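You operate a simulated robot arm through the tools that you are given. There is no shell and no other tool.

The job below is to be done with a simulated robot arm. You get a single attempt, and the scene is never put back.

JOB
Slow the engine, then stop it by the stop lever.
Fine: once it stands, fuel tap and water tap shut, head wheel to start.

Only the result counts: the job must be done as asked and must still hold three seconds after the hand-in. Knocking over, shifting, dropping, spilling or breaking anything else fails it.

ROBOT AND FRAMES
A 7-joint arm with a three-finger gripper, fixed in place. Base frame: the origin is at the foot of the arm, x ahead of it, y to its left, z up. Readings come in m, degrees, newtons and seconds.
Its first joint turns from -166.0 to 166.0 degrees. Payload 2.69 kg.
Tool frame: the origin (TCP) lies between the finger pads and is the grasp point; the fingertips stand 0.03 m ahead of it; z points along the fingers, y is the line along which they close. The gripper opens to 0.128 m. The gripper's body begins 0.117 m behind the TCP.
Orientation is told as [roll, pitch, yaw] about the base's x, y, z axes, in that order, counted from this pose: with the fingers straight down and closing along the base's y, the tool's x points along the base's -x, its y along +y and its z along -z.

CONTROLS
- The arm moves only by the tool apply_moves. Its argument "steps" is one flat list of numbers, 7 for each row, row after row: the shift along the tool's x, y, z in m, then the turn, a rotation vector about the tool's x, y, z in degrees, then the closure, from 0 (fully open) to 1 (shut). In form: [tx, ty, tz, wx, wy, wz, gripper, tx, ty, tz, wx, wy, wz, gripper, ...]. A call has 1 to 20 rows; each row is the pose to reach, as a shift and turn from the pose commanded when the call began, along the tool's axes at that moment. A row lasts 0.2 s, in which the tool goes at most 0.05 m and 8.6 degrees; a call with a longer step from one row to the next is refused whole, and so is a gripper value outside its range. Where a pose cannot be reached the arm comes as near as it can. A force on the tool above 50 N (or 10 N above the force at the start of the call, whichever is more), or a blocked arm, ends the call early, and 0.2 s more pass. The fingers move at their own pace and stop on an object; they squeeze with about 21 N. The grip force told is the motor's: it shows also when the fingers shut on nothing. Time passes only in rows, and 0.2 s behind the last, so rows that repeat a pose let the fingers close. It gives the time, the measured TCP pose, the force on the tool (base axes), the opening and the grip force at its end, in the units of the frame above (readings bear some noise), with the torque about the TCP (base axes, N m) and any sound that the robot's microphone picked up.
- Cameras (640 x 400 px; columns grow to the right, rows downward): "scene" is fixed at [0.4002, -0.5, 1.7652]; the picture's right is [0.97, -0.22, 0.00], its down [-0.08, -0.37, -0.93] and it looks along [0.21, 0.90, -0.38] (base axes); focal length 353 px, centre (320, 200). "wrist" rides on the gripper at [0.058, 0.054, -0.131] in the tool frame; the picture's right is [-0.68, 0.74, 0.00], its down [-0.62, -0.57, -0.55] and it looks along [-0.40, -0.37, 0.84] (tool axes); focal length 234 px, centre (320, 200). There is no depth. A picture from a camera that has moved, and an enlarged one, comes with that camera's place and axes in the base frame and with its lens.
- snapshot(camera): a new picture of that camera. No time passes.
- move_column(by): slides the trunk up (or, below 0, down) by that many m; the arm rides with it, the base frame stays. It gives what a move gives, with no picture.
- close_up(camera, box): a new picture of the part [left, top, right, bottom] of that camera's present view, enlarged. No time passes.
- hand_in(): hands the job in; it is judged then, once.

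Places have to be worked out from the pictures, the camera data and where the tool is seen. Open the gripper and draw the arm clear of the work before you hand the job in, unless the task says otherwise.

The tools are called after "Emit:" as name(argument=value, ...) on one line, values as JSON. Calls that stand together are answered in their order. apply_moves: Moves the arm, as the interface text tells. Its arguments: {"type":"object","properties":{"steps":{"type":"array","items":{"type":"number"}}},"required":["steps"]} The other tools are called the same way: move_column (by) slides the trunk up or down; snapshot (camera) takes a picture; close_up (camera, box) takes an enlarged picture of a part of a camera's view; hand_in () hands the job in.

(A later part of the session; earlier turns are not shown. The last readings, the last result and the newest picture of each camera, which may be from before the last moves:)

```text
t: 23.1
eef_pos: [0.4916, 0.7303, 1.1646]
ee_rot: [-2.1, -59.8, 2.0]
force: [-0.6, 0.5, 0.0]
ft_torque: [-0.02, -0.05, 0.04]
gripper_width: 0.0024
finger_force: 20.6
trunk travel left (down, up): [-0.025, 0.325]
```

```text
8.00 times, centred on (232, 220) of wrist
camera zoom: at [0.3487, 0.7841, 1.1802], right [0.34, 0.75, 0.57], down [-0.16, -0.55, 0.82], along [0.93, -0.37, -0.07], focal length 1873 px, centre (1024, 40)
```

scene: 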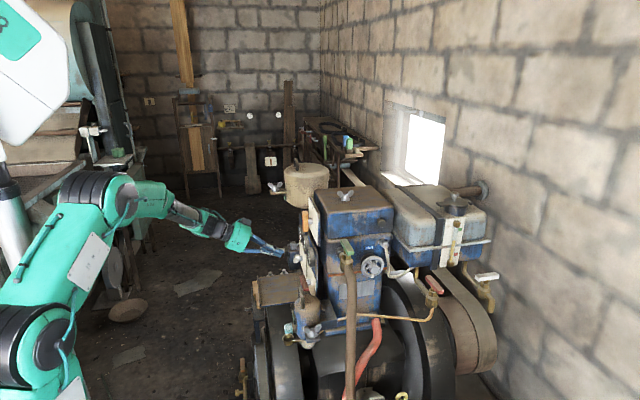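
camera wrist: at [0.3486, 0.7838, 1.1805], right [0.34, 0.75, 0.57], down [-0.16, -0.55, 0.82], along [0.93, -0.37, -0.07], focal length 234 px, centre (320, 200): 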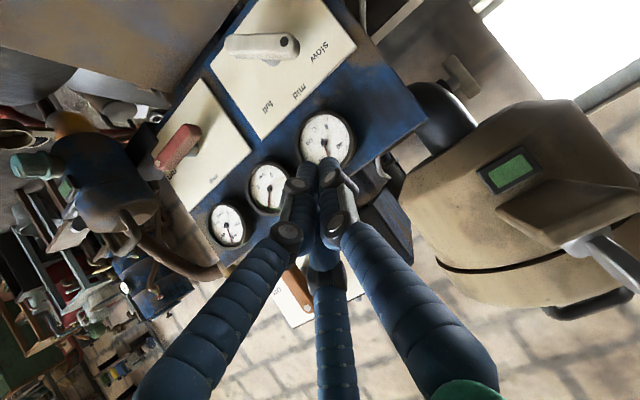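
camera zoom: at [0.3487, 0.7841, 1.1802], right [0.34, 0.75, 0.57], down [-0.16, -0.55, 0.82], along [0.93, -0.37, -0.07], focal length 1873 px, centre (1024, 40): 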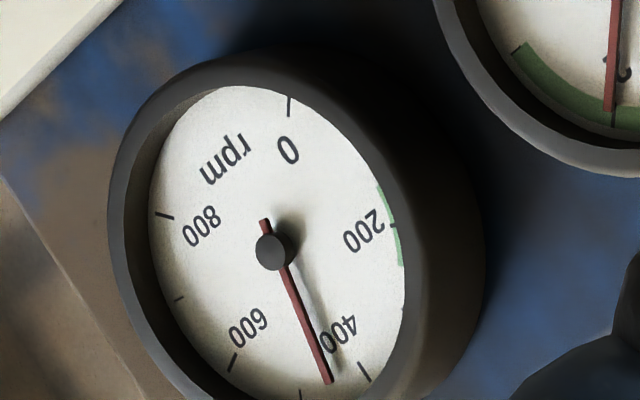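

It has settled at about 455 rpm with the lever at about -46° from vertical, while I estimate the "slow" label lies at -50° to -55°. I'll re-engage and push the lever further toward "slow", watching the force for an end stop.

Emit:
apply_moves(steps=[0.0311, 0.0016, 0.0181, 0, 0, 0, 1, 0.0622, 0.0033, 0.0362, 0, 0, 0, 1, 0.0933, 0.0049, 0.0543, 0, 0, 0, 1, 0.0725, 0.0047, 0.09, 0, 0, 0, 1, 0.0518, 0.0045, 0.1256, 0, 0, 0, 1, 0.0575, 0.0166, 0.1302, 0, 0, 0, 1, 0.0611, 0.0214, 0.1324, 0, 0, 0, 1, 0.0631, 0.0268, 0.1336, 0, 0, 0, 1, 0.0631, 0.0268, 0.1336, 0, 0, 0, 1])

Emit:
snapshot(camera="wrist")

```text
t: 24.9
eef_pos: [0.5786, 0.7521, 1.049]
ee_rot: [-1.6, -60.2, 1.1]
force: [-0.3, -15.6, 15.1]
ft_torque: [-0.36, -0.22, -0.32]
gripper_width: 0.0022
finger_force: 20.6
trunk travel left (down, up): [-0.025, 0.325]
stopped in row 9: the force on the tool passed its limit at 54 N (the readings are from after the stop); the commanded pose is now the measured one
```

```text
taken
camera wrist: at [0.4366, 0.8065, 1.0648], right [0.34, 0.74, 0.58], down [-0.17, -0.55, 0.82], along [0.92, -0.38, -0.06], focal length 234 px, centre (320, 200)
```

wrist: 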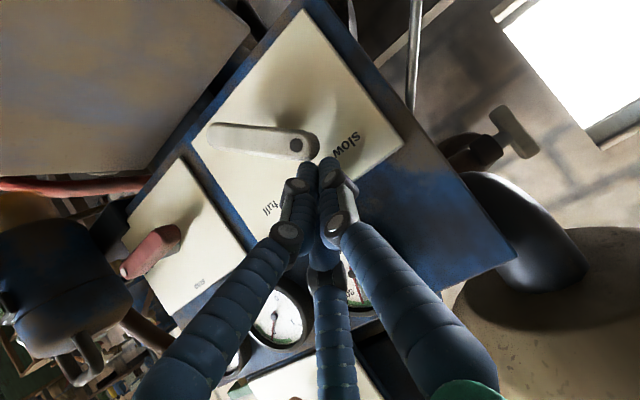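

The lever is against its end stop at "slow" (force limit tripped, then relaxed). I'll back off, retreat and recheck the rpm.

Emit:
apply_moves(steps=[-0.0058, -0.015, -0.0034, 0, 0, 0, 1, 0.0168, -0.0148, -0.0424, 0, 0, 0, 1, 0.0394, -0.0146, -0.0812, 0, 0, 0, 1, 0.0077, -0.015, -0.0995, 0, 0, 0, 1, -0.024, -0.015, -0.118, 0, 0, 0, 1, -0.0556, -0.015, -0.136, 0, 0, 0, 1, -0.0556, -0.015, -0.136, 0, 0, 0, 1])

Emit:
snapshot(camera="wrist")

Emit:
close_up(camera="wrist", box=[196, 195, 260, 245])

Emit:
close_up(camera="wrist", box=[190, 0, 350, 120])

```text
t: 26.5
eef_pos: [0.4859, 0.7405, 1.1625]
ee_rot: [-2.0, -59.8, 1.6]
force: [-0.1, 0.3, 0.4]
ft_torque: [0.03, 0.06, 0.03]
gripper_width: 0.0025
finger_force: 20.5
trunk travel left (down, up): [-0.025, 0.325]
```

```text
taken
camera wrist: at [0.344, 0.7957, 1.1776], right [0.34, 0.75, 0.57], down [-0.17, -0.55, 0.82], along [0.93, -0.37, -0.06], focal length 234 px, centre (320, 200)
```

wrist: 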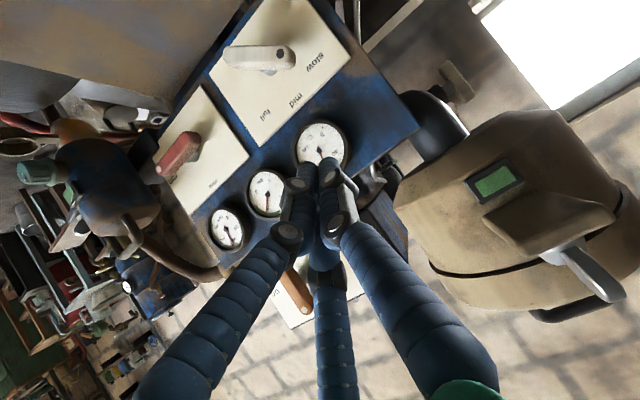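

```text
8.00 times, centred on (228, 220) of wrist
camera zoom: at [0.344, 0.7957, 1.1776], right [0.34, 0.75, 0.57], down [-0.17, -0.55, 0.82], along [0.93, -0.37, -0.06], focal length 1873 px, centre (1056, 40)
```

zoom: 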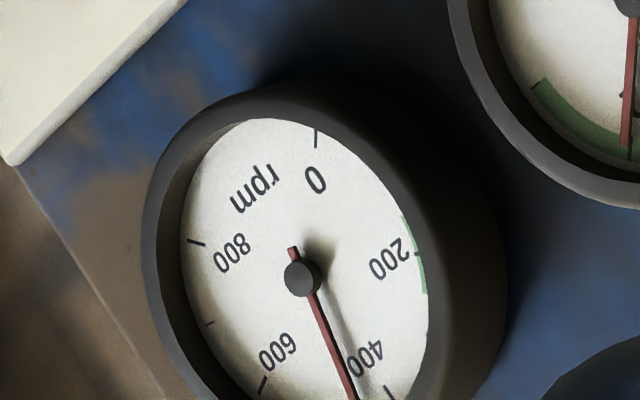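

```text
3.33 times, centred on (270, 60) of wrist
camera zoom: at [0.344, 0.7957, 1.1776], right [0.34, 0.75, 0.57], down [-0.17, -0.55, 0.82], along [0.93, -0.37, -0.06], focal length 781 px, centre (487, 667)
```

zoom: 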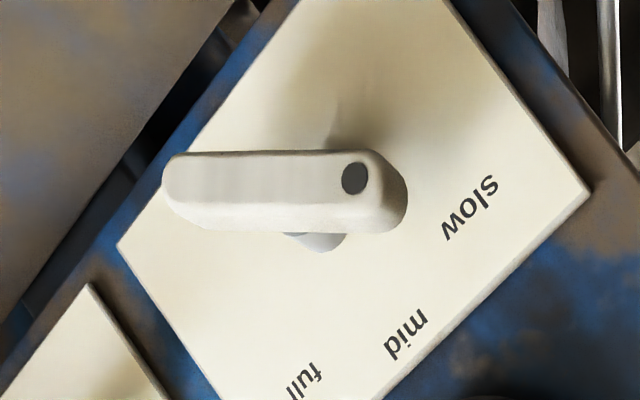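

The lever now rests at the stop. I'll wait a few more seconds here and compare the needle, and look at the other lever beside the panel and the rest of the engine meanwhile.

Emit:
apply_moves(steps=[0, 0, 0, 0, 0, 0, 1, 0, 0, 0, 0, 0, 0, 1, 0, 0, 0, 0, 0, 0, 1, 0, 0, 0, 0, 0, 0, 1, 0, 0, 0, 0, 0, 0, 1, 0, 0, 0, 0, 0, 0, 1, 0, 0, 0, 0, 0, 0, 1, 0, 0, 0, 0, 0, 0, 1, 0, 0, 0, 0, 0, 0, 1, 0, 0, 0, 0, 0, 0, 1, 0, 0, 0, 0, 0, 0, 1, 0, 0, 0, 0, 0, 0, 1, 0, 0, 0, 0, 0, 0, 1, 0, 0, 0, 0, 0, 0, 1, 0, 0, 0, 0, 0, 0, 1, 0, 0, 0, 0, 0, 0, 1, 0, 0, 0, 0, 0, 0, 1, 0, 0, 0, 0, 0, 0, 1, 0, 0, 0, 0, 0, 0, 1, 0, 0, 0, 0, 0, 0, 1])

Emit:
close_up(camera="wrist", box=[196, 205, 260, 255])

Emit:
close_up(camera="scene", box=[240, 215, 340, 278])

Emit:
close_up(camera="wrist", box=[400, 40, 560, 160])

Emit:
close_up(camera="wrist", box=[0, 80, 240, 300])

```text
t: 30.7
eef_pos: [0.4865, 0.74, 1.1601]
ee_rot: [-1.9, -60.0, 1.6]
force: [0.0, -0.5, 0.2]
ft_torque: [0.01, -0.01, -0.01]
gripper_width: 0.0021
finger_force: 20.8
trunk travel left (down, up): [-0.025, 0.325]
```

```text
8.00 times, centred on (228, 230) of wrist
camera zoom: at [0.3441, 0.7962, 1.1769], right [0.34, 0.75, 0.57], down [-0.17, -0.55, 0.82], along [0.93, -0.37, -0.06], focal length 1873 px, centre (1056, -40)
```

zoom: 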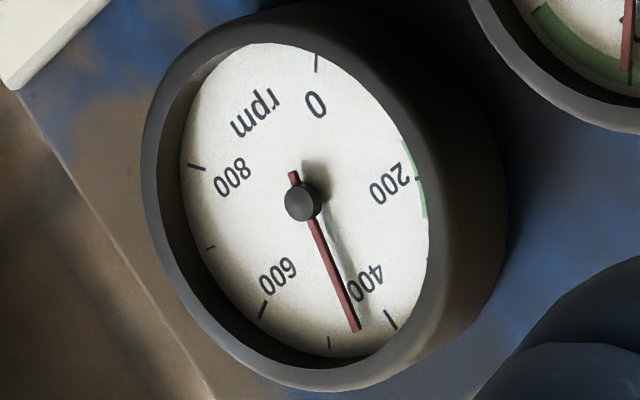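

```text
6.35 times, centred on (290, 246) of scene
camera zoom: at [0.4002, -0.5, 1.7652], right [0.97, -0.22, 0.0], down [-0.08, -0.37, -0.93], along [0.21, 0.9, -0.38], focal length 2243 px, centre (510, -95)
```

zoom: 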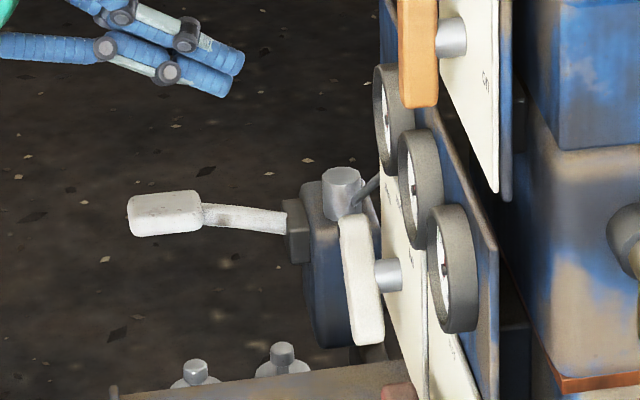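

```text
3.33 times, centred on (480, 100) of wrist
camera zoom: at [0.3441, 0.7962, 1.1769], right [0.34, 0.75, 0.57], down [-0.17, -0.55, 0.82], along [0.93, -0.37, -0.06], focal length 781 px, centre (-213, 533)
```

zoom: 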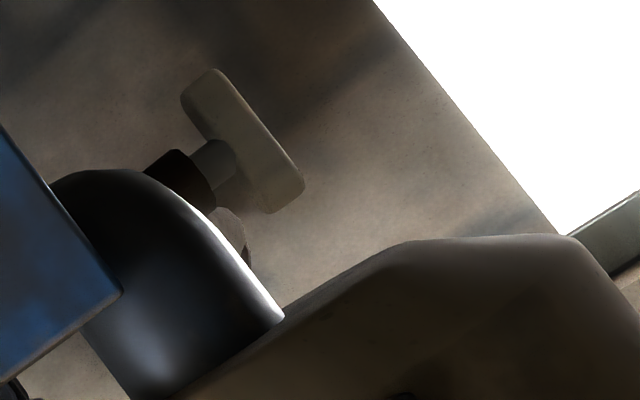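

```text
1.82 times, centred on (120, 190) of wrist
camera zoom: at [0.3441, 0.7962, 1.1769], right [0.34, 0.75, 0.57], down [-0.17, -0.55, 0.82], along [0.93, -0.37, -0.06], focal length 426 px, centre (684, 218)
```

zoom: 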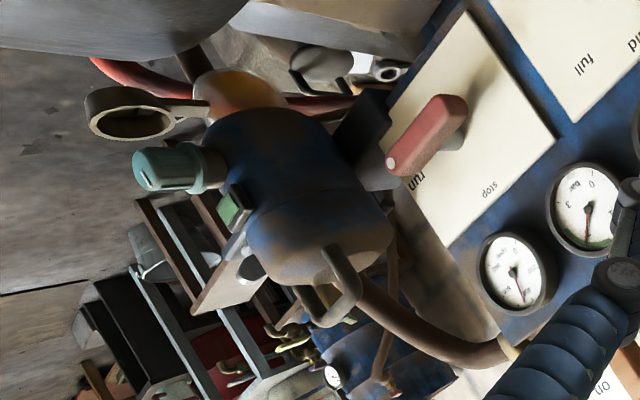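

The engine has settled at about 455 rpm with the speed lever hard against its "slow" stop, so slow is reached. Next is the red stop lever (pivot near y 0.562, z 0.997); I'll check the clutter just below it first.

Emit:
close_up(camera="wrist", box=[90, 100, 250, 200])

Emit:
close_up(camera="scene", box=[270, 255, 350, 305])

```text
4.00 times, centred on (170, 150) of wrist
camera zoom: at [0.3441, 0.7962, 1.1769], right [0.34, 0.75, 0.57], down [-0.17, -0.55, 0.82], along [0.93, -0.37, -0.06], focal length 937 px, centre (920, 400)
```

zoom: 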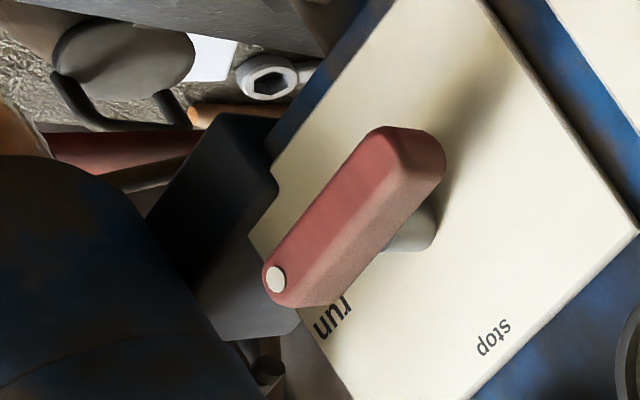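

```text
8.00 times, centred on (310, 280) of scene
camera zoom: at [0.4002, -0.5, 1.7652], right [0.97, -0.22, 0.0], down [-0.08, -0.37, -0.93], along [0.21, 0.9, -0.38], focal length 2826 px, centre (400, -440)
```

zoom: 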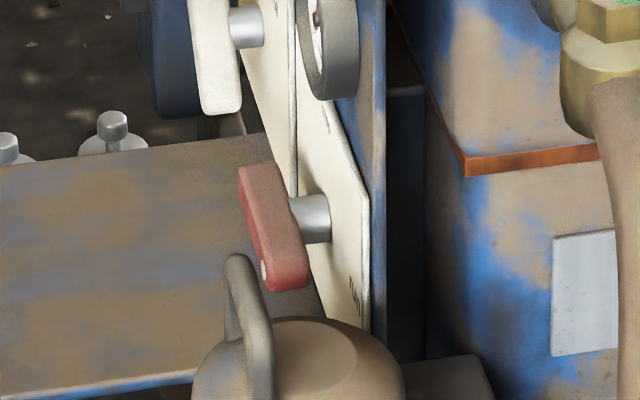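

Just below the marked (right) end of the red lever there is a bracket, so I'll instead push its free left end down from above, which also turns it toward "stop" (marked end up). I move to a waypoint above-left of the lever, still in front of it.

Emit:
apply_moves(steps=[0.0171, -0.0282, 0.0174, 0, 0, 0, 1, 0.0343, -0.0564, 0.0349, 0, 0, 0, 1, 0.0514, -0.0847, 0.0523, 0, 0, 0, 1, 0.0686, -0.1129, 0.0698, 0, 0, 0, 1, 0.0857, -0.1411, 0.0872, 0, 0, 0, 1, 0.0857, -0.1411, 0.0872, 0, 0, 0, 1])

Emit:
snapshot(camera="wrist")

Emit:
close_up(camera="scene", box=[250, 240, 350, 302])

```text
t: 32.1
eef_pos: [0.5212, 0.5976, 1.0489]
ee_rot: [-2.0, -59.9, 1.6]
force: [-0.3, -0.2, 0.5]
ft_torque: [0.0, -0.01, -0.02]
gripper_width: 0.0025
finger_force: 21.1
trunk travel left (down, up): [-0.025, 0.325]
```

```text
taken
camera wrist: at [0.3782, 0.6519, 1.0637], right [0.34, 0.75, 0.57], down [-0.17, -0.55, 0.82], along [0.93, -0.37, -0.06], focal length 234 px, centre (320, 200)
```

wrist: 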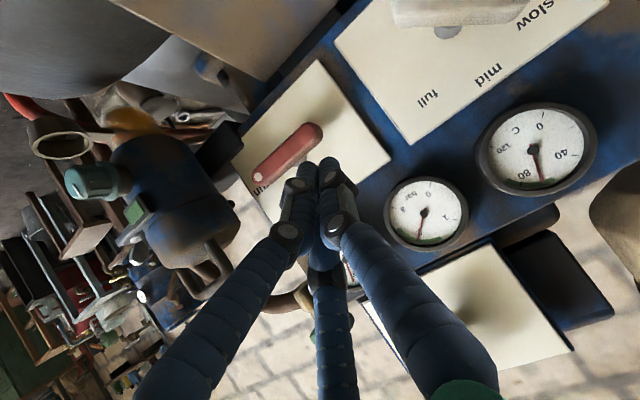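

```text
6.40 times, centred on (300, 271) of scene
camera zoom: at [0.4002, -0.5, 1.7652], right [0.97, -0.22, 0.0], down [-0.08, -0.37, -0.93], along [0.21, 0.9, -0.38], focal length 2260 px, centre (448, -254)
```

zoom: 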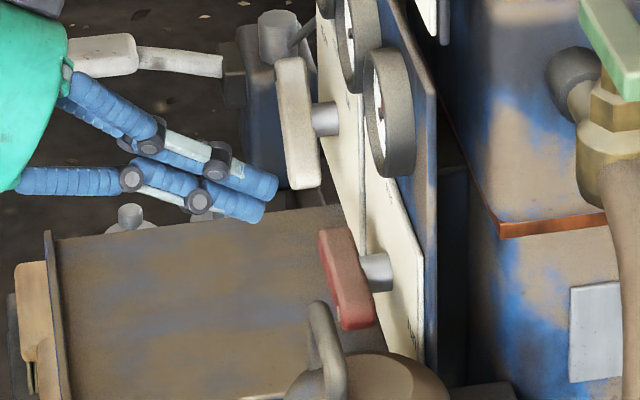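

Measured again from here: the bar runs y 0.521–0.606 at z≈0.997, pivot y≈0.563. I'll advance above the bar's left end and begin pressing it down along the arc.

Emit:
apply_moves(steps=[-0.0135, 0, 0.0234, 0, 0, 0, 1, -0.027, 0.0001, 0.0468, 0, 0, 0, 1, -0.0131, -0.0008, 0.0548, 0, 0, 0, 1, -0.0042, 0.0049, 0.06, 0, 0, 0, 1, 0.0048, 0.0073, 0.0651, 0, 0, 0, 1])

Emit:
snapshot(camera="wrist")

```text
t: 33.3
eef_pos: [0.5751, 0.6037, 1.0108]
ee_rot: [-2.0, -59.8, 1.8]
force: [0.0, -0.9, 0.0]
ft_torque: [0.0, -0.02, 0.01]
gripper_width: 0.0021
finger_force: 21.5
trunk travel left (down, up): [-0.025, 0.325]
```

```text
taken
camera wrist: at [0.4326, 0.659, 1.0258], right [0.34, 0.75, 0.57], down [-0.17, -0.55, 0.82], along [0.93, -0.37, -0.06], focal length 234 px, centre (320, 200)
```

wrist: 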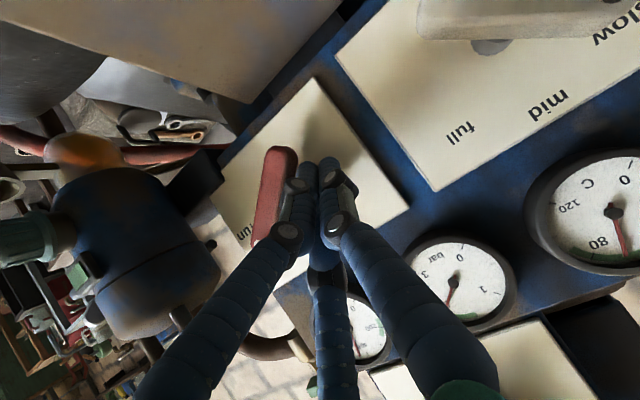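

The lever follows smoothly. I continue the arc to bring the marked end up to "stop".

Emit:
apply_moves(steps=[0.0092, -0.0002, 0.0054, 0, 0, 0, 1, 0.0182, -0.0032, 0.0106, 0, 0, 0, 1, 0.026, -0.0089, 0.0151, 0, 0, 0, 1, 0.0324, -0.0167, 0.0188, 0, 0, 0, 1, 0.0324, -0.0167, 0.0188, 0, 0, 0, 1])

Emit:
snapshot(camera="wrist")

Emit:
close_up(camera="scene", box=[250, 240, 350, 302])

```text
t: 34.5
eef_pos: [0.5752, 0.5875, 0.9734]
ee_rot: [-2.0, -59.9, 1.7]
force: [1.0, 2.4, 0.0]
ft_torque: [-0.05, -0.01, 0.02]
gripper_width: 0.0027
finger_force: 20.8
trunk travel left (down, up): [-0.025, 0.325]
```

```text
taken
camera wrist: at [0.4325, 0.6432, 0.9881], right [0.34, 0.75, 0.57], down [-0.17, -0.55, 0.82], along [0.93, -0.37, -0.06], focal length 234 px, centre (320, 200)
```

wrist: 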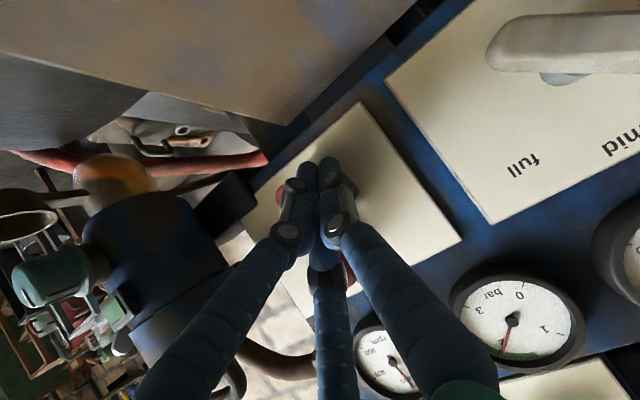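

```text
6.40 times, centred on (300, 271) of scene
camera zoom: at [0.4002, -0.5, 1.7652], right [0.97, -0.22, 0.0], down [-0.08, -0.37, -0.93], along [0.21, 0.9, -0.38], focal length 2260 px, centre (448, -254)
```

zoom: 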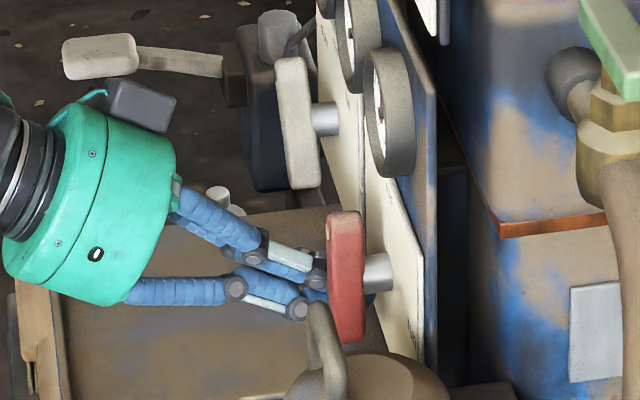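

The red bar looks close to vertical. I'll nudge its lower end slightly further until it meets its stop, watching the force.

Emit:
apply_moves(steps=[0, -0.004, 0, 0, 0, 0, 1, 0, -0.007, 0, 0, 0, 0, 1, 0, -0.01, 0, 0, 0, 0, 1, 0, -0.01, 0, 0, 0, 0, 1])

Emit:
close_up(camera="scene", box=[250, 240, 350, 302])

```text
t: 35.1
eef_pos: [0.5735, 0.5885, 0.9739]
ee_rot: [-1.6, -60.0, 1.8]
force: [2.0, 18.4, -7.5]
ft_torque: [0.1, 0.04, 0.0]
gripper_width: 0.0022
finger_force: 21.0
trunk travel left (down, up): [-0.025, 0.325]
stopped in row 2: the force on the tool passed its limit at 55 N (the readings are from after the stop); the commanded pose is now the measured one
```

```text
6.40 times, centred on (300, 271) of scene
camera zoom: at [0.4002, -0.5, 1.7652], right [0.97, -0.22, 0.0], down [-0.08, -0.37, -0.93], along [0.21, 0.9, -0.38], focal length 2260 px, centre (448, -254)
```

zoom: 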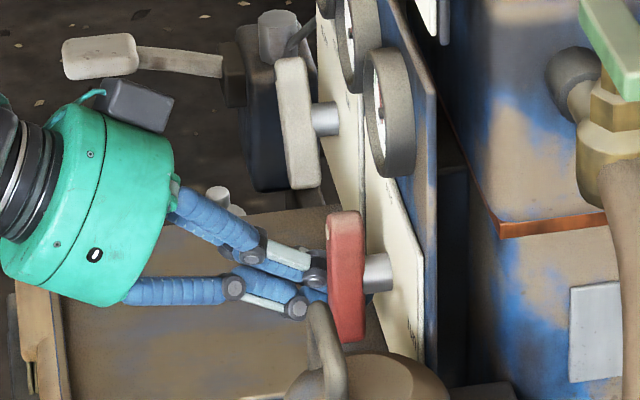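

It is firmly at its stop (force limit reached at once). I'll back off, retreat, and go to the spot where the gauge and levers can be read.

Emit:
apply_moves(steps=[-0.0002, 0.012, -0.0001, 0, 0, 0, 1, 0.0223, 0.012, -0.0391, 0, 0, 0, 1, 0.0433, 0.0119, -0.0754, 0, 0, 0, 1, 0.0107, 0.0392, -0.0943, 0, 0, 0, 1, -0.0219, 0.0665, -0.1131, 0, 0, 0, 1, -0.0545, 0.0937, -0.132, 0, 0, 0, 1, -0.0871, 0.121, -0.1508, 0, 0, 0, 1, -0.1197, 0.1483, -0.1697, 0, 0, 0, 1, -0.1197, 0.1483, -0.1697, 0, 0, 0, 1])

Emit:
snapshot(camera="wrist")

Emit:
close_up(camera="wrist", box=[196, 205, 260, 255])

Emit:
close_up(camera="wrist", box=[110, 90, 270, 190])

```text
t: 37.1
eef_pos: [0.4869, 0.7383, 1.1618]
ee_rot: [-1.5, -60.0, 1.6]
force: [-0.3, -0.3, -0.1]
ft_torque: [0.01, -0.02, 0.01]
gripper_width: 0.0024
finger_force: 21.1
trunk travel left (down, up): [-0.025, 0.325]
```

```text
taken
camera wrist: at [0.3441, 0.792, 1.1769], right [0.33, 0.75, 0.58], down [-0.16, -0.56, 0.81], along [0.93, -0.37, -0.06], focal length 234 px, centre (320, 200)
```

wrist: 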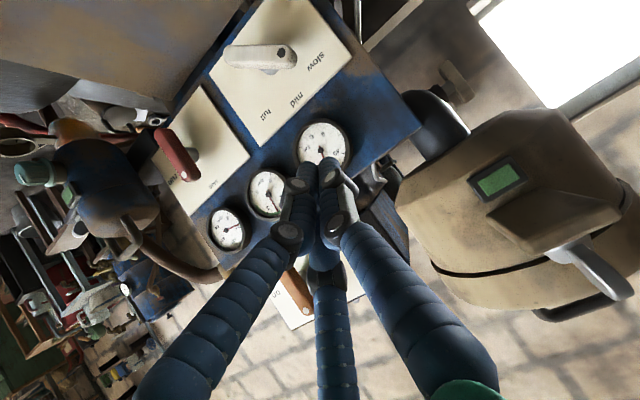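

```text
8.00 times, centred on (228, 230) of wrist
camera zoom: at [0.3441, 0.792, 1.1769], right [0.33, 0.75, 0.58], down [-0.16, -0.56, 0.81], along [0.93, -0.37, -0.06], focal length 1873 px, centre (1056, -40)
```

zoom: 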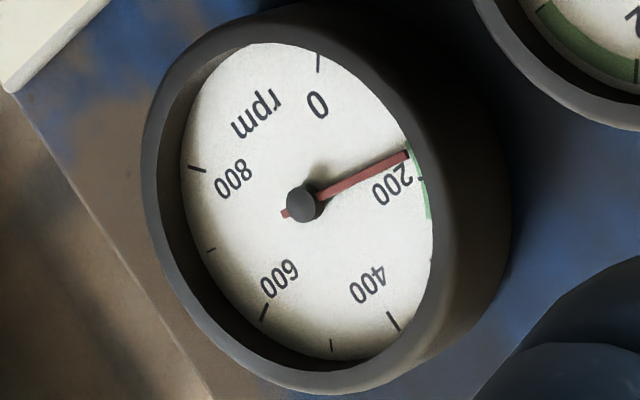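

```text
4.00 times, centred on (190, 140) of wrist
camera zoom: at [0.3441, 0.792, 1.1769], right [0.33, 0.75, 0.58], down [-0.16, -0.56, 0.81], along [0.93, -0.37, -0.06], focal length 937 px, centre (840, 440)
```

zoom: 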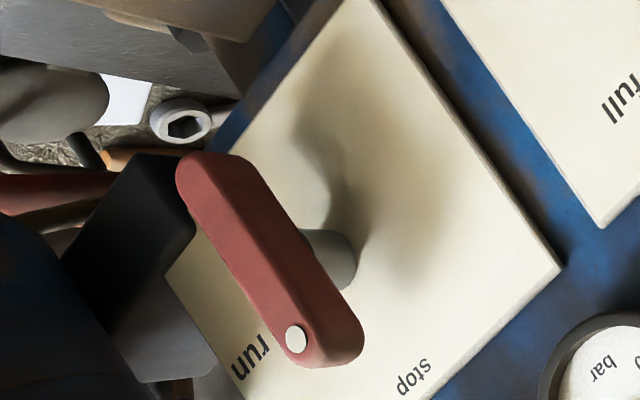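

The needle is falling through about 180 rpm and the stop lever's marked end is up at "stop". I'll wait here until the engine stands.

Emit:
apply_moves(steps=[0, 0, 0, 0, 0, 0, 1, 0, 0, 0, 0, 0, 0, 1, 0, 0, 0, 0, 0, 0, 1, 0, 0, 0, 0, 0, 0, 1, 0, 0, 0, 0, 0, 0, 1, 0, 0, 0, 0, 0, 0, 1, 0, 0, 0, 0, 0, 0, 1, 0, 0, 0, 0, 0, 0, 1, 0, 0, 0, 0, 0, 0, 1, 0, 0, 0, 0, 0, 0, 1, 0, 0, 0, 0, 0, 0, 1, 0, 0, 0, 0, 0, 0, 1, 0, 0, 0, 0, 0, 0, 1, 0, 0, 0, 0, 0, 0, 1, 0, 0, 0, 0, 0, 0, 1, 0, 0, 0, 0, 0, 0, 1, 0, 0, 0, 0, 0, 0, 1, 0, 0, 0, 0, 0, 0, 1, 0, 0, 0, 0, 0, 0, 1, 0, 0, 0, 0, 0, 0, 1])

Emit:
close_up(camera="wrist", box=[196, 160, 292, 255])

Emit:
snapshot(camera="scene")

```text
t: 41.3
eef_pos: [0.4871, 0.7385, 1.1614]
ee_rot: [-1.5, -60.0, 1.6]
force: [-0.5, 0.2, -0.5]
ft_torque: [0.0, -0.01, -0.04]
gripper_width: 0.0022
finger_force: 21.1
trunk travel left (down, up): [-0.025, 0.325]
```

```text
4.21 times, centred on (244, 208) of wrist
camera zoom: at [0.3442, 0.7918, 1.1767], right [0.33, 0.75, 0.58], down [-0.16, -0.56, 0.81], along [0.93, -0.37, -0.06], focal length 986 px, centre (640, 168)
```

zoom: 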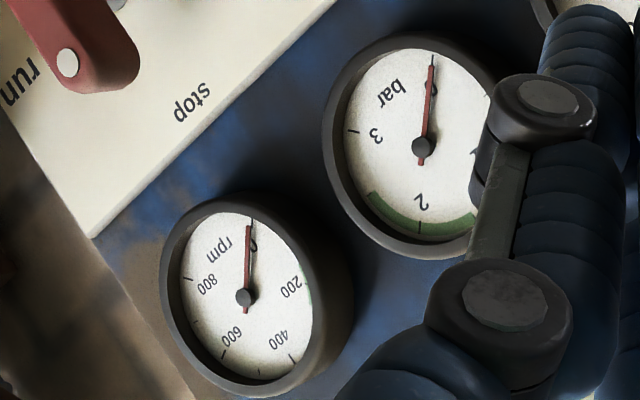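

```text
taken
```

scene: 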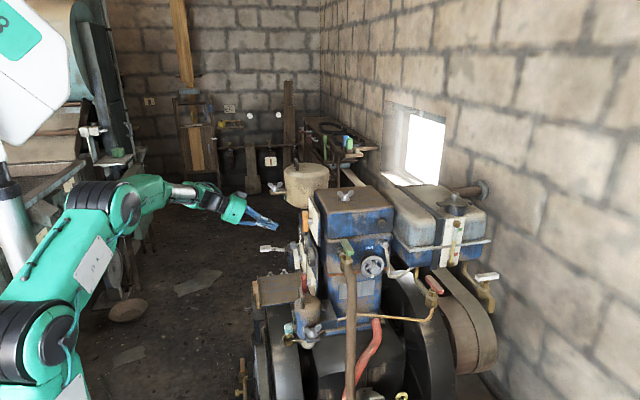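

Both needles read zero: the engine stands. Now for the taps and head wheel; I'll raise the column and swing the arm up and away from the panel with the tool pointing down again.

Emit:
move_column(by=0.25)

Emit:
apply_moves(steps=[-0.005, -0.024, -0.0127, 0, 7.5, 0, 1, -0.0105, -0.048, -0.0253, 0, 15, 0, 1, -0.0157, -0.072, -0.038, 0, 22.5, 0, 1, -0.021, -0.096, -0.0506, 0, 30, 0, 1, -0.026, -0.12, -0.0633, 0, 37.5, 0, 1, -0.0314, -0.1436, -0.076, 0, 45, 0, 1, -0.0366, -0.1676, -0.0886, 0, 52.5, 0, 1, -0.0418, -0.1915, -0.1013, 0, 60, 0, 1])

Emit:
snapshot(camera="wrist")

Emit:
snapshot(camera="scene")

```text
t: 43.9
eef_pos: [0.4874, 0.7373, 1.4116]
ee_rot: [-1.5, -59.9, 1.7]
force: [0.1, 1.6, -0.7]
ft_torque: [0.01, 0.04, 0.02]
gripper_width: 0.0022
finger_force: 20.9
trunk travel left (down, up): [-0.275, 0.075]
```

```text
t: 45.7
eef_pos: [0.4216, 0.5444, 1.5028]
ee_rot: [-0.7, 0.1, 0.3]
force: [0.2, 1.0, 0.3]
ft_torque: [-0.03, -0.01, 0.02]
gripper_width: 0.0024
finger_force: 20.8
trunk travel left (down, up): [-0.275, 0.075]
```

```text
taken
camera wrist: at [0.3628, 0.6001, 1.6336], right [0.67, 0.74, -0.01], down [0.62, -0.56, 0.55], along [0.41, -0.38, -0.83], focal length 234 px, centre (320, 200)
```

wrist: 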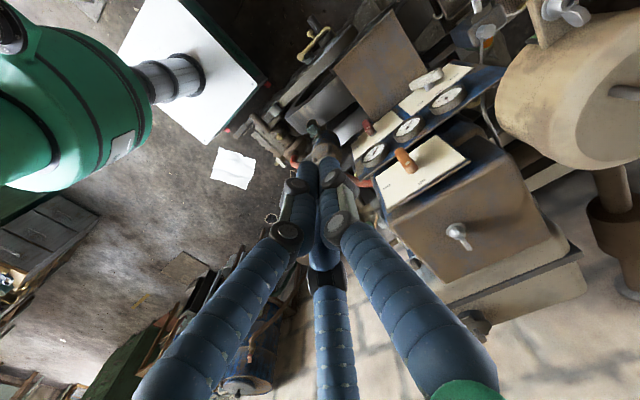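

```text
taken
```

scene: 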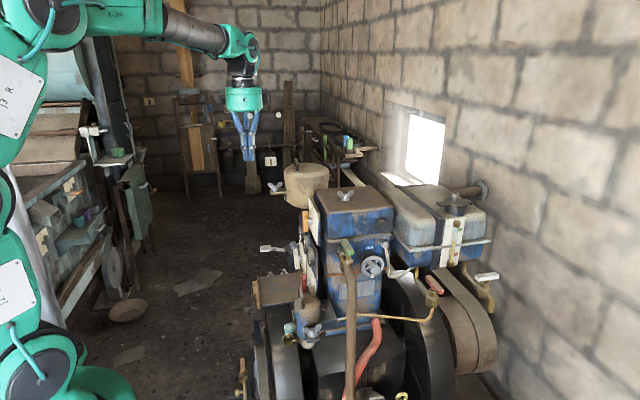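

Clear of the panel. I'll swing over to the right side of the engine and roll the tool so that it points toward +y and down, to view the green tap, head wheel and red tap.

Emit:
apply_moves(steps=[-0.01, -0.043, 0.006, -7.5, 0, 0, 1, -0.0195, -0.086, 0.0125, -15, 0, 0, 1, -0.029, -0.129, 0.019, -22.5, 0, 0, 1, -0.039, -0.172, 0.025, -30, 0, 0, 1, -0.049, -0.215, 0.031, -37.5, 0, 0, 1, -0.0585, -0.258, 0.0375, -45, 0, 0, 1, -0.068, -0.301, 0.044, -52.5, 0, 0, 1, -0.078, -0.344, 0.05, -60, 0, 0, 1, -0.078, -0.344, 0.05, -60, 0, 0, 1])

Emit:
snapshot(camera="wrist")

Emit:
snapshot(camera="scene")

```text
t: 47.7
eef_pos: [0.501, 0.2001, 1.4536]
ee_rot: [59.3, 0.0, 0.4]
force: [-0.3, 0.2, 0.2]
ft_torque: [0.03, 0.04, 0.06]
gripper_width: 0.0024
finger_force: 20.8
trunk travel left (down, up): [-0.275, 0.075]
```

```text
taken
camera wrist: at [0.4428, 0.1158, 1.5668], right [0.67, 0.38, 0.63], down [0.62, -0.76, -0.21], along [0.4, 0.53, -0.74], focal length 234 px, centre (320, 200)
```

wrist: 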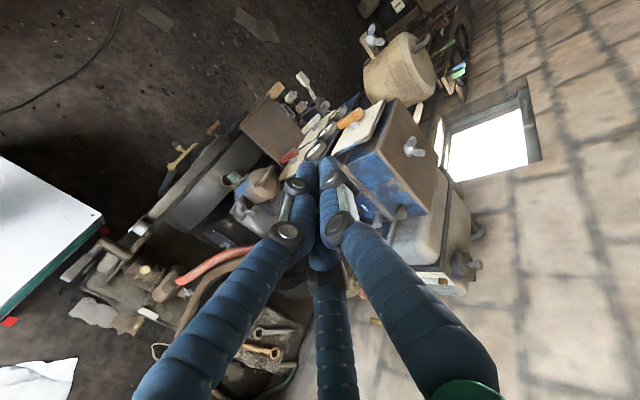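

```text
taken
```

scene: 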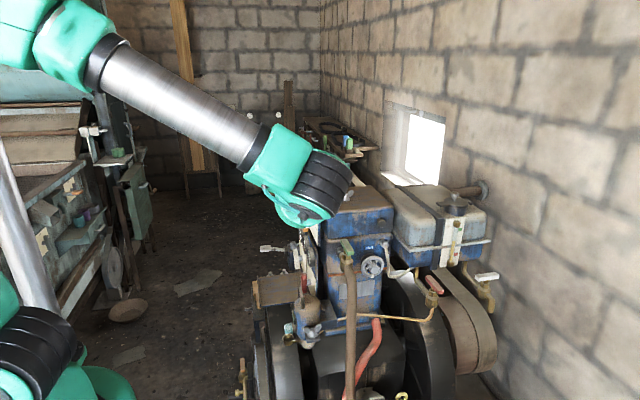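

The arm reaches this side well. I'll move nearer, to about (0.66, 0.12, 1.28), to look at the taps and wheel.

Emit:
apply_moves(steps=[-0.0264, -0.0318, 0.0032, 0, 0, 0, 1, -0.0528, -0.0637, 0.0063, 0, 0, 0, 1, -0.0792, -0.0955, 0.0095, 0, 0, 0, 1, -0.1056, -0.1273, 0.0127, 0, 0, 0, 1, -0.132, -0.1592, 0.0158, 0, 0, 0, 1, -0.1584, -0.191, 0.019, 0, 0, 0, 1, -0.1584, -0.191, 0.019, 0, 0, 0, 1])

Emit:
snapshot(camera="wrist")

Emit:
snapshot(camera="scene")

```text
t: 49.3
eef_pos: [0.6619, 0.1189, 1.2775]
ee_rot: [59.3, -0.1, 0.3]
force: [0.2, 0.2, -0.3]
ft_torque: [0.07, 0.0, 0.02]
gripper_width: 0.0025
finger_force: 20.8
trunk travel left (down, up): [-0.275, 0.075]
```

```text
taken
camera wrist: at [0.6034, 0.0346, 1.3922], right [0.67, 0.38, 0.63], down [0.62, -0.76, -0.21], along [0.4, 0.53, -0.75], focal length 234 px, centre (320, 200)
```

wrist: 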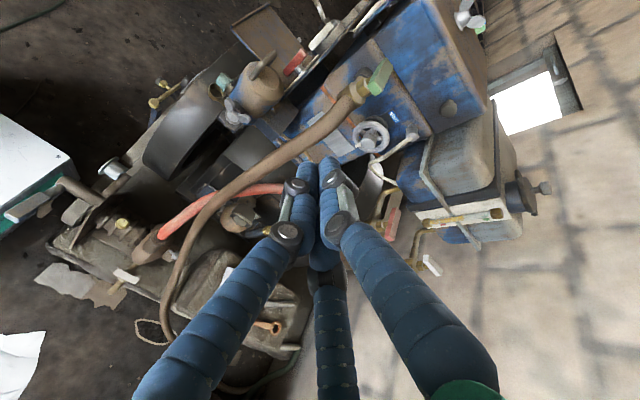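

```text
taken
```

scene: 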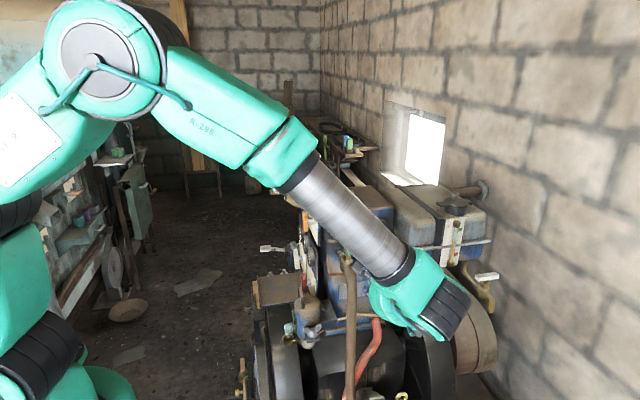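

Good view of everything on this side. I'll enlarge the wheel, taps and hoses.

Emit:
close_up(camera="wrist", box=[310, 40, 470, 140])

Emit:
close_up(camera="wrist", box=[330, 90, 430, 160])

Emit:
close_up(camera="wrist", box=[340, 150, 530, 290])

Emit:
close_up(camera="wrist", box=[60, 150, 320, 390])

Emit:
close_up(camera="wrist", box=[200, 40, 400, 180])

```text
4.00 times, centred on (390, 90) of wrist
camera zoom: at [0.6034, 0.0346, 1.3922], right [0.67, 0.38, 0.63], down [0.62, -0.76, -0.21], along [0.4, 0.53, -0.75], focal length 937 px, centre (40, 640)
```

zoom: 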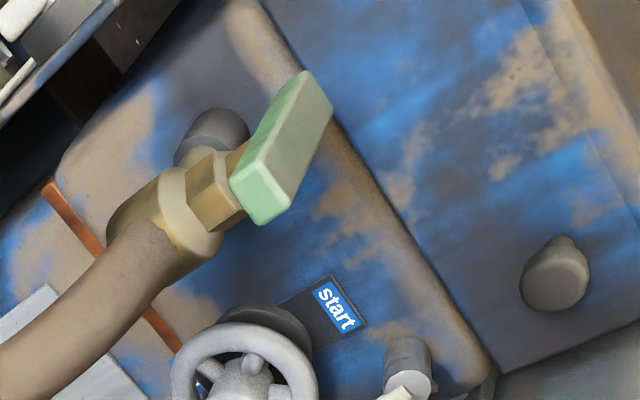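

```text
5.71 times, centred on (380, 125) of wrist
camera zoom: at [0.6034, 0.0346, 1.3922], right [0.67, 0.38, 0.63], down [0.62, -0.76, -0.21], along [0.4, 0.53, -0.75], focal length 1338 px, centre (-23, 629)
```

zoom: 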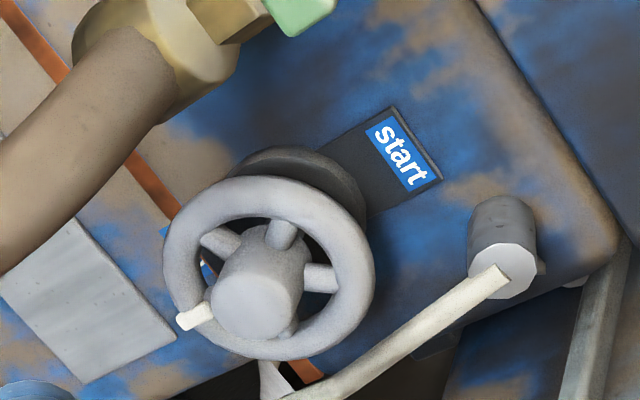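

```text
2.86 times, centred on (435, 220) of wrist
camera zoom: at [0.6034, 0.0346, 1.3922], right [0.67, 0.38, 0.63], down [0.62, -0.76, -0.21], along [0.4, 0.53, -0.75], focal length 669 px, centre (-9, 143)
```

zoom: 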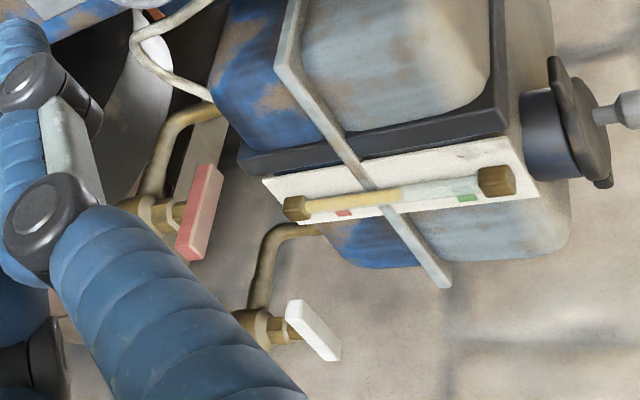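

```text
1.67 times, centred on (190, 270) of wrist
camera zoom: at [0.6034, 0.0346, 1.3922], right [0.67, 0.38, 0.63], down [0.62, -0.76, -0.21], along [0.4, 0.53, -0.75], focal length 390 px, centre (537, 83)
```

zoom: 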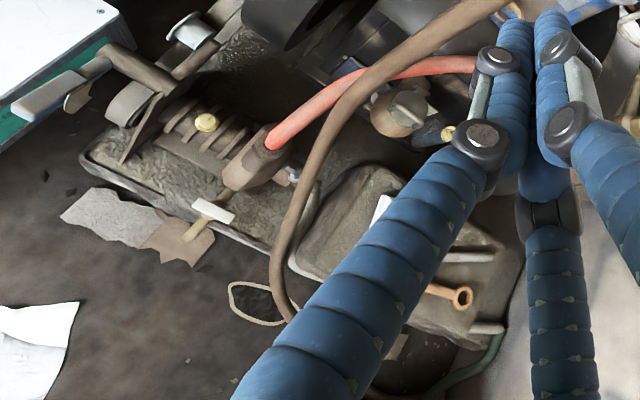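

```text
2.86 times, centred on (300, 110) of wrist
camera zoom: at [0.6034, 0.0346, 1.3922], right [0.67, 0.38, 0.63], down [0.62, -0.76, -0.21], along [0.4, 0.53, -0.75], focal length 669 px, centre (377, 457)
```

zoom: 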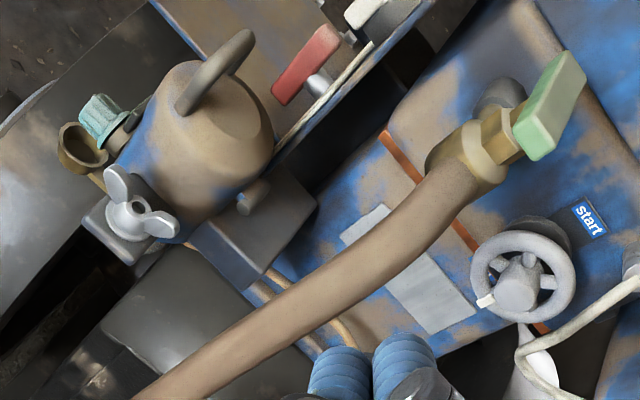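

The brown hose comes from the green-handled tap at the head and the red hose from the pump on the floor, so green is the water tap. Red sits on the fuel pipe, and the white-handled ones are drains and already crosswise. The wheel's white pointer faces away from the "start" plate; I'll shift 0.14 m in +x for a second view to triangulate.

Emit:
apply_moves(steps=[-0.035, 0, 0, 0, 0, 0, 1, -0.07, 0, 0, 0, 0, 0, 1, -0.105, 0, 0, 0, 0, 0, 1, -0.14, 0, 0, 0, 0, 0, 1, -0.14, 0, 0, 0, 0, 0, 1])

Emit:
snapshot(camera="wrist")

Emit:
close_up(camera="wrist", box=[240, 0, 400, 130])

Emit:
close_up(camera="wrist", box=[320, 80, 480, 230])

```text
t: 50.5
eef_pos: [0.8008, 0.1212, 1.2798]
ee_rot: [59.3, 0.0, 0.3]
force: [1.5, 0.3, -0.1]
ft_torque: [0.02, 0.02, 0.04]
gripper_width: 0.0024
finger_force: 21.2
trunk travel left (down, up): [-0.275, 0.075]
```

```text
taken
camera wrist: at [0.7432, 0.0366, 1.3944], right [0.67, 0.38, 0.63], down [0.62, -0.76, -0.21], along [0.4, 0.53, -0.75], focal length 234 px, centre (320, 200)
```

wrist: 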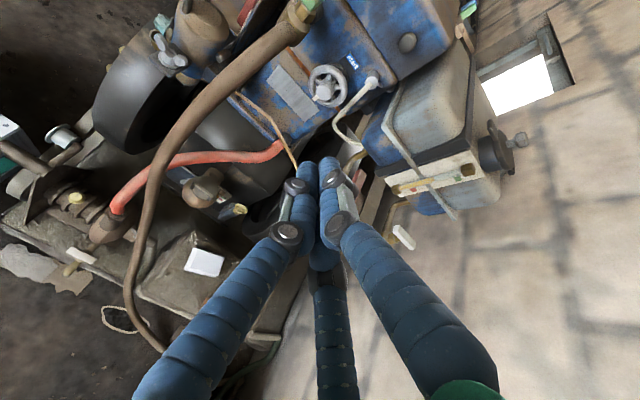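

```text
3.08 times, centred on (320, 65) of wrist
camera zoom: at [0.7432, 0.0366, 1.3944], right [0.67, 0.38, 0.63], down [0.62, -0.76, -0.21], along [0.4, 0.53, -0.75], focal length 720 px, centre (320, 615)
```

zoom: 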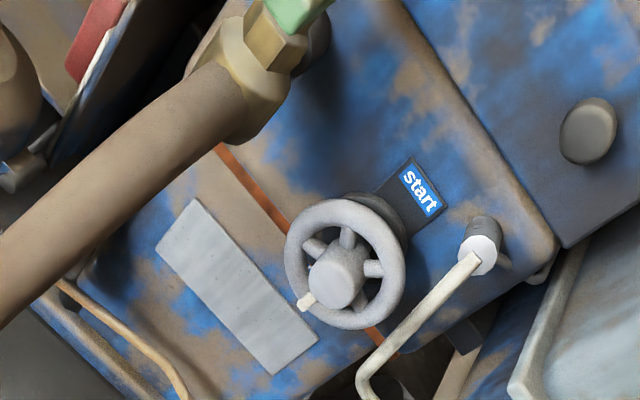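

```text
2.67 times, centred on (400, 155) of wrist
camera zoom: at [0.7432, 0.0366, 1.3944], right [0.67, 0.38, 0.63], down [0.62, -0.76, -0.21], along [0.4, 0.53, -0.75], focal length 624 px, centre (107, 320)
```

zoom: 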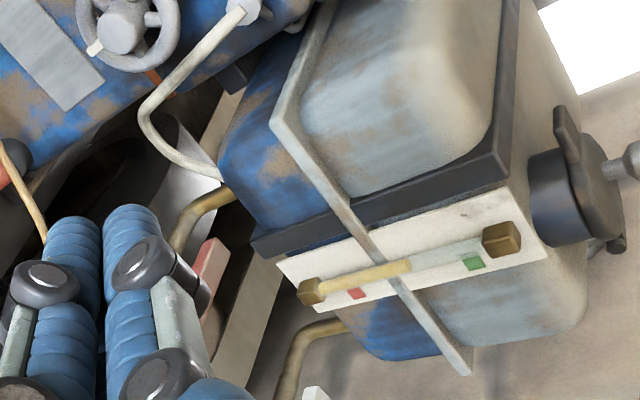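

Triangulated: wheel centre about (0.799, 0.455, 1.105), radius ≈0.038, pointer straight down and "start" straight above. Green handle centre is about (0.695, 0.413, 1.214), lying along y. First the water tap: I move the closed tip to the right of the handle's near end.

Emit:
apply_moves(steps=[0.0139, 0.0138, 0.0404, 0, 0, 0, 1, 0.0277, 0.0276, 0.0808, 0, 0, 0, 1, 0.0416, 0.0413, 0.1211, 0, 0, 0, 1, 0.0554, 0.0551, 0.1615, 0, 0, 0, 1, 0.0693, 0.0692, 0.2019, 0, 0, 0, 1, 0.0693, 0.0692, 0.2019, 0, 0, 0, 1])

Emit:
snapshot(camera="wrist")

Emit:
close_up(camera="scene", box=[300, 200, 420, 275])

```text
t: 51.9
eef_pos: [0.7327, 0.3288, 1.2394]
ee_rot: [59.2, 0.0, 0.3]
force: [-1.1, -0.2, 1.0]
ft_torque: [-0.03, -0.01, -0.01]
gripper_width: 0.0023
finger_force: 21.2
trunk travel left (down, up): [-0.275, 0.075]
```

```text
taken
camera wrist: at [0.6743, 0.2443, 1.3536], right [0.67, 0.38, 0.63], down [0.62, -0.76, -0.2], along [0.4, 0.53, -0.75], focal length 234 px, centre (320, 200)
```

wrist: 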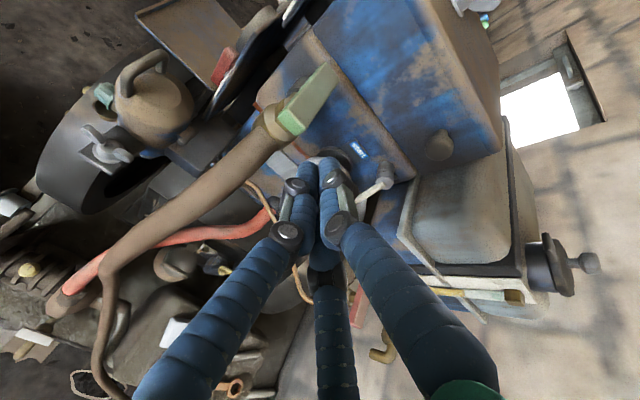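

```text
5.33 times, centred on (360, 238) of scene
camera zoom: at [0.4002, -0.5, 1.7652], right [0.97, -0.22, 0.0], down [-0.08, -0.37, -0.93], along [0.21, 0.9, -0.38], focal length 1884 px, centre (107, 0)
```

zoom: 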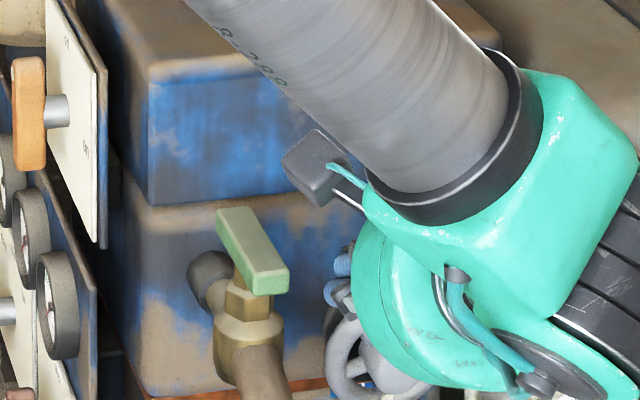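

The handle runs y 0.372–0.46 at x≈0.691, and the tip is clear to its right. I'll lower in beside the near end and push it toward -x (clockwise from above), watching the force.

Emit:
apply_moves(steps=[0.0105, -0.0006, 0.0331, 0, 0, 0, 1, 0.0105, -0.0006, 0.0331, 0, 0, 0, 1, 0.0215, -0.0005, 0.0333, 0, 0, 0, 1, 0.0315, -0.0027, 0.0296, 0, 0, 0, 1, 0.0415, -0.0034, 0.0285, 0, 0, 0, 1])

Emit:
snapshot(camera="wrist")

Emit:
close_up(camera="scene", box=[300, 200, 420, 275])

```text
t: 53.1
eef_pos: [0.6901, 0.3533, 1.2208]
ee_rot: [59.3, -0.1, 0.3]
force: [0.0, -0.1, -1.0]
ft_torque: [0.04, -0.01, 0.0]
gripper_width: 0.0024
finger_force: 21.1
trunk travel left (down, up): [-0.275, 0.075]
```

```text
taken
camera wrist: at [0.6323, 0.2689, 1.336], right [0.67, 0.38, 0.63], down [0.62, -0.76, -0.21], along [0.4, 0.53, -0.75], focal length 234 px, centre (320, 200)
```

wrist: 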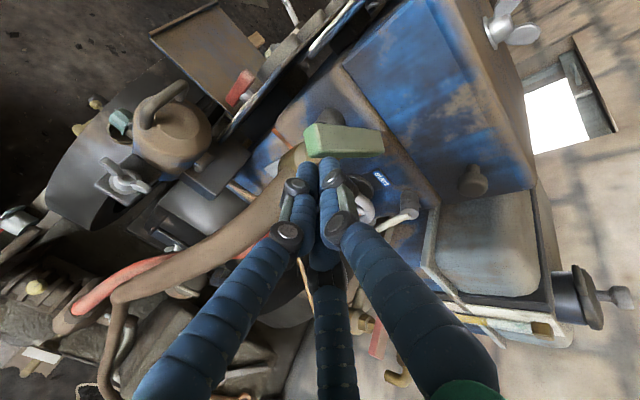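

```text
5.33 times, centred on (360, 238) of scene
camera zoom: at [0.4002, -0.5, 1.7652], right [0.97, -0.22, 0.0], down [-0.08, -0.37, -0.93], along [0.21, 0.9, -0.38], focal length 1884 px, centre (107, 0)
```

zoom: 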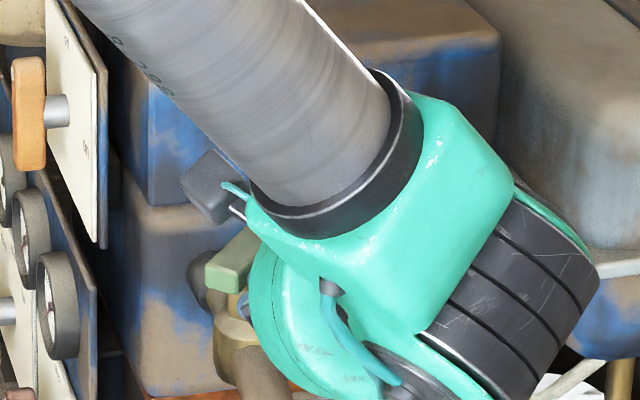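

The green handle turns freely this way. I continue the arc until it is crosswise.

Emit:
apply_moves(steps=[0.01, 0.0007, 0.0012, 0, 0, 0, 1, 0.0193, 0.0027, 0.0046, 0, 0, 0, 1, 0.0272, 0.0059, 0.0099, 0, 0, 0, 1, 0.033, 0.0097, 0.0163, 0, 0, 0, 1, 0.033, 0.0097, 0.0163, 0, 0, 0, 1])

Emit:
snapshot(camera="wrist")

Emit:
close_up(camera="scene", box=[300, 200, 420, 275])

```text
t: 54.3
eef_pos: [0.6558, 0.371, 1.2216]
ee_rot: [59.4, 0.1, 0.4]
force: [7.8, -24.7, -0.2]
ft_torque: [-0.03, -0.07, -0.22]
gripper_width: 0.0022
finger_force: 20.7
trunk travel left (down, up): [-0.275, 0.075]
```

```text
taken
camera wrist: at [0.598, 0.2866, 1.3351], right [0.67, 0.38, 0.63], down [0.62, -0.76, -0.21], along [0.4, 0.53, -0.75], focal length 234 px, centre (320, 200)
```

wrist: 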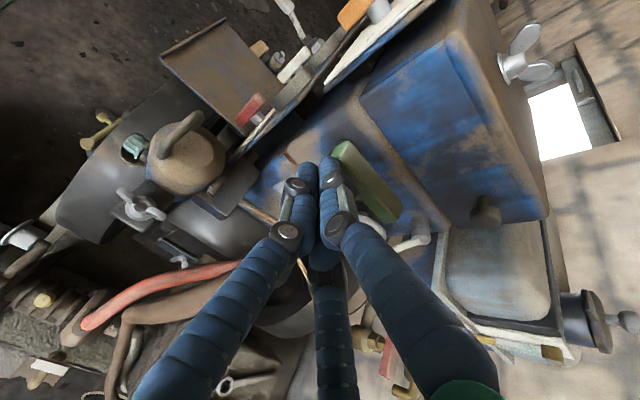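

```text
5.33 times, centred on (360, 238) of scene
camera zoom: at [0.4002, -0.5, 1.7652], right [0.97, -0.22, 0.0], down [-0.08, -0.37, -0.93], along [0.21, 0.9, -0.38], focal length 1884 px, centre (107, 0)
```

zoom: 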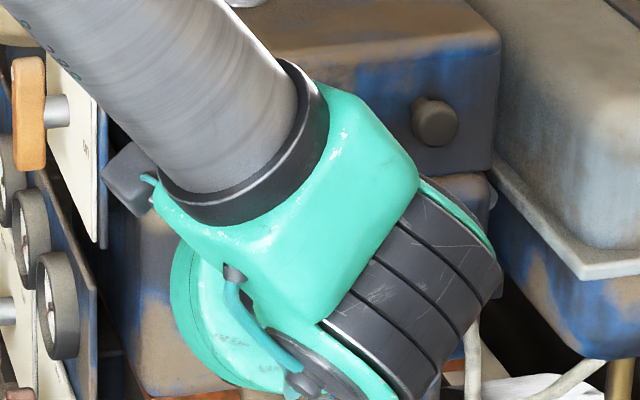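

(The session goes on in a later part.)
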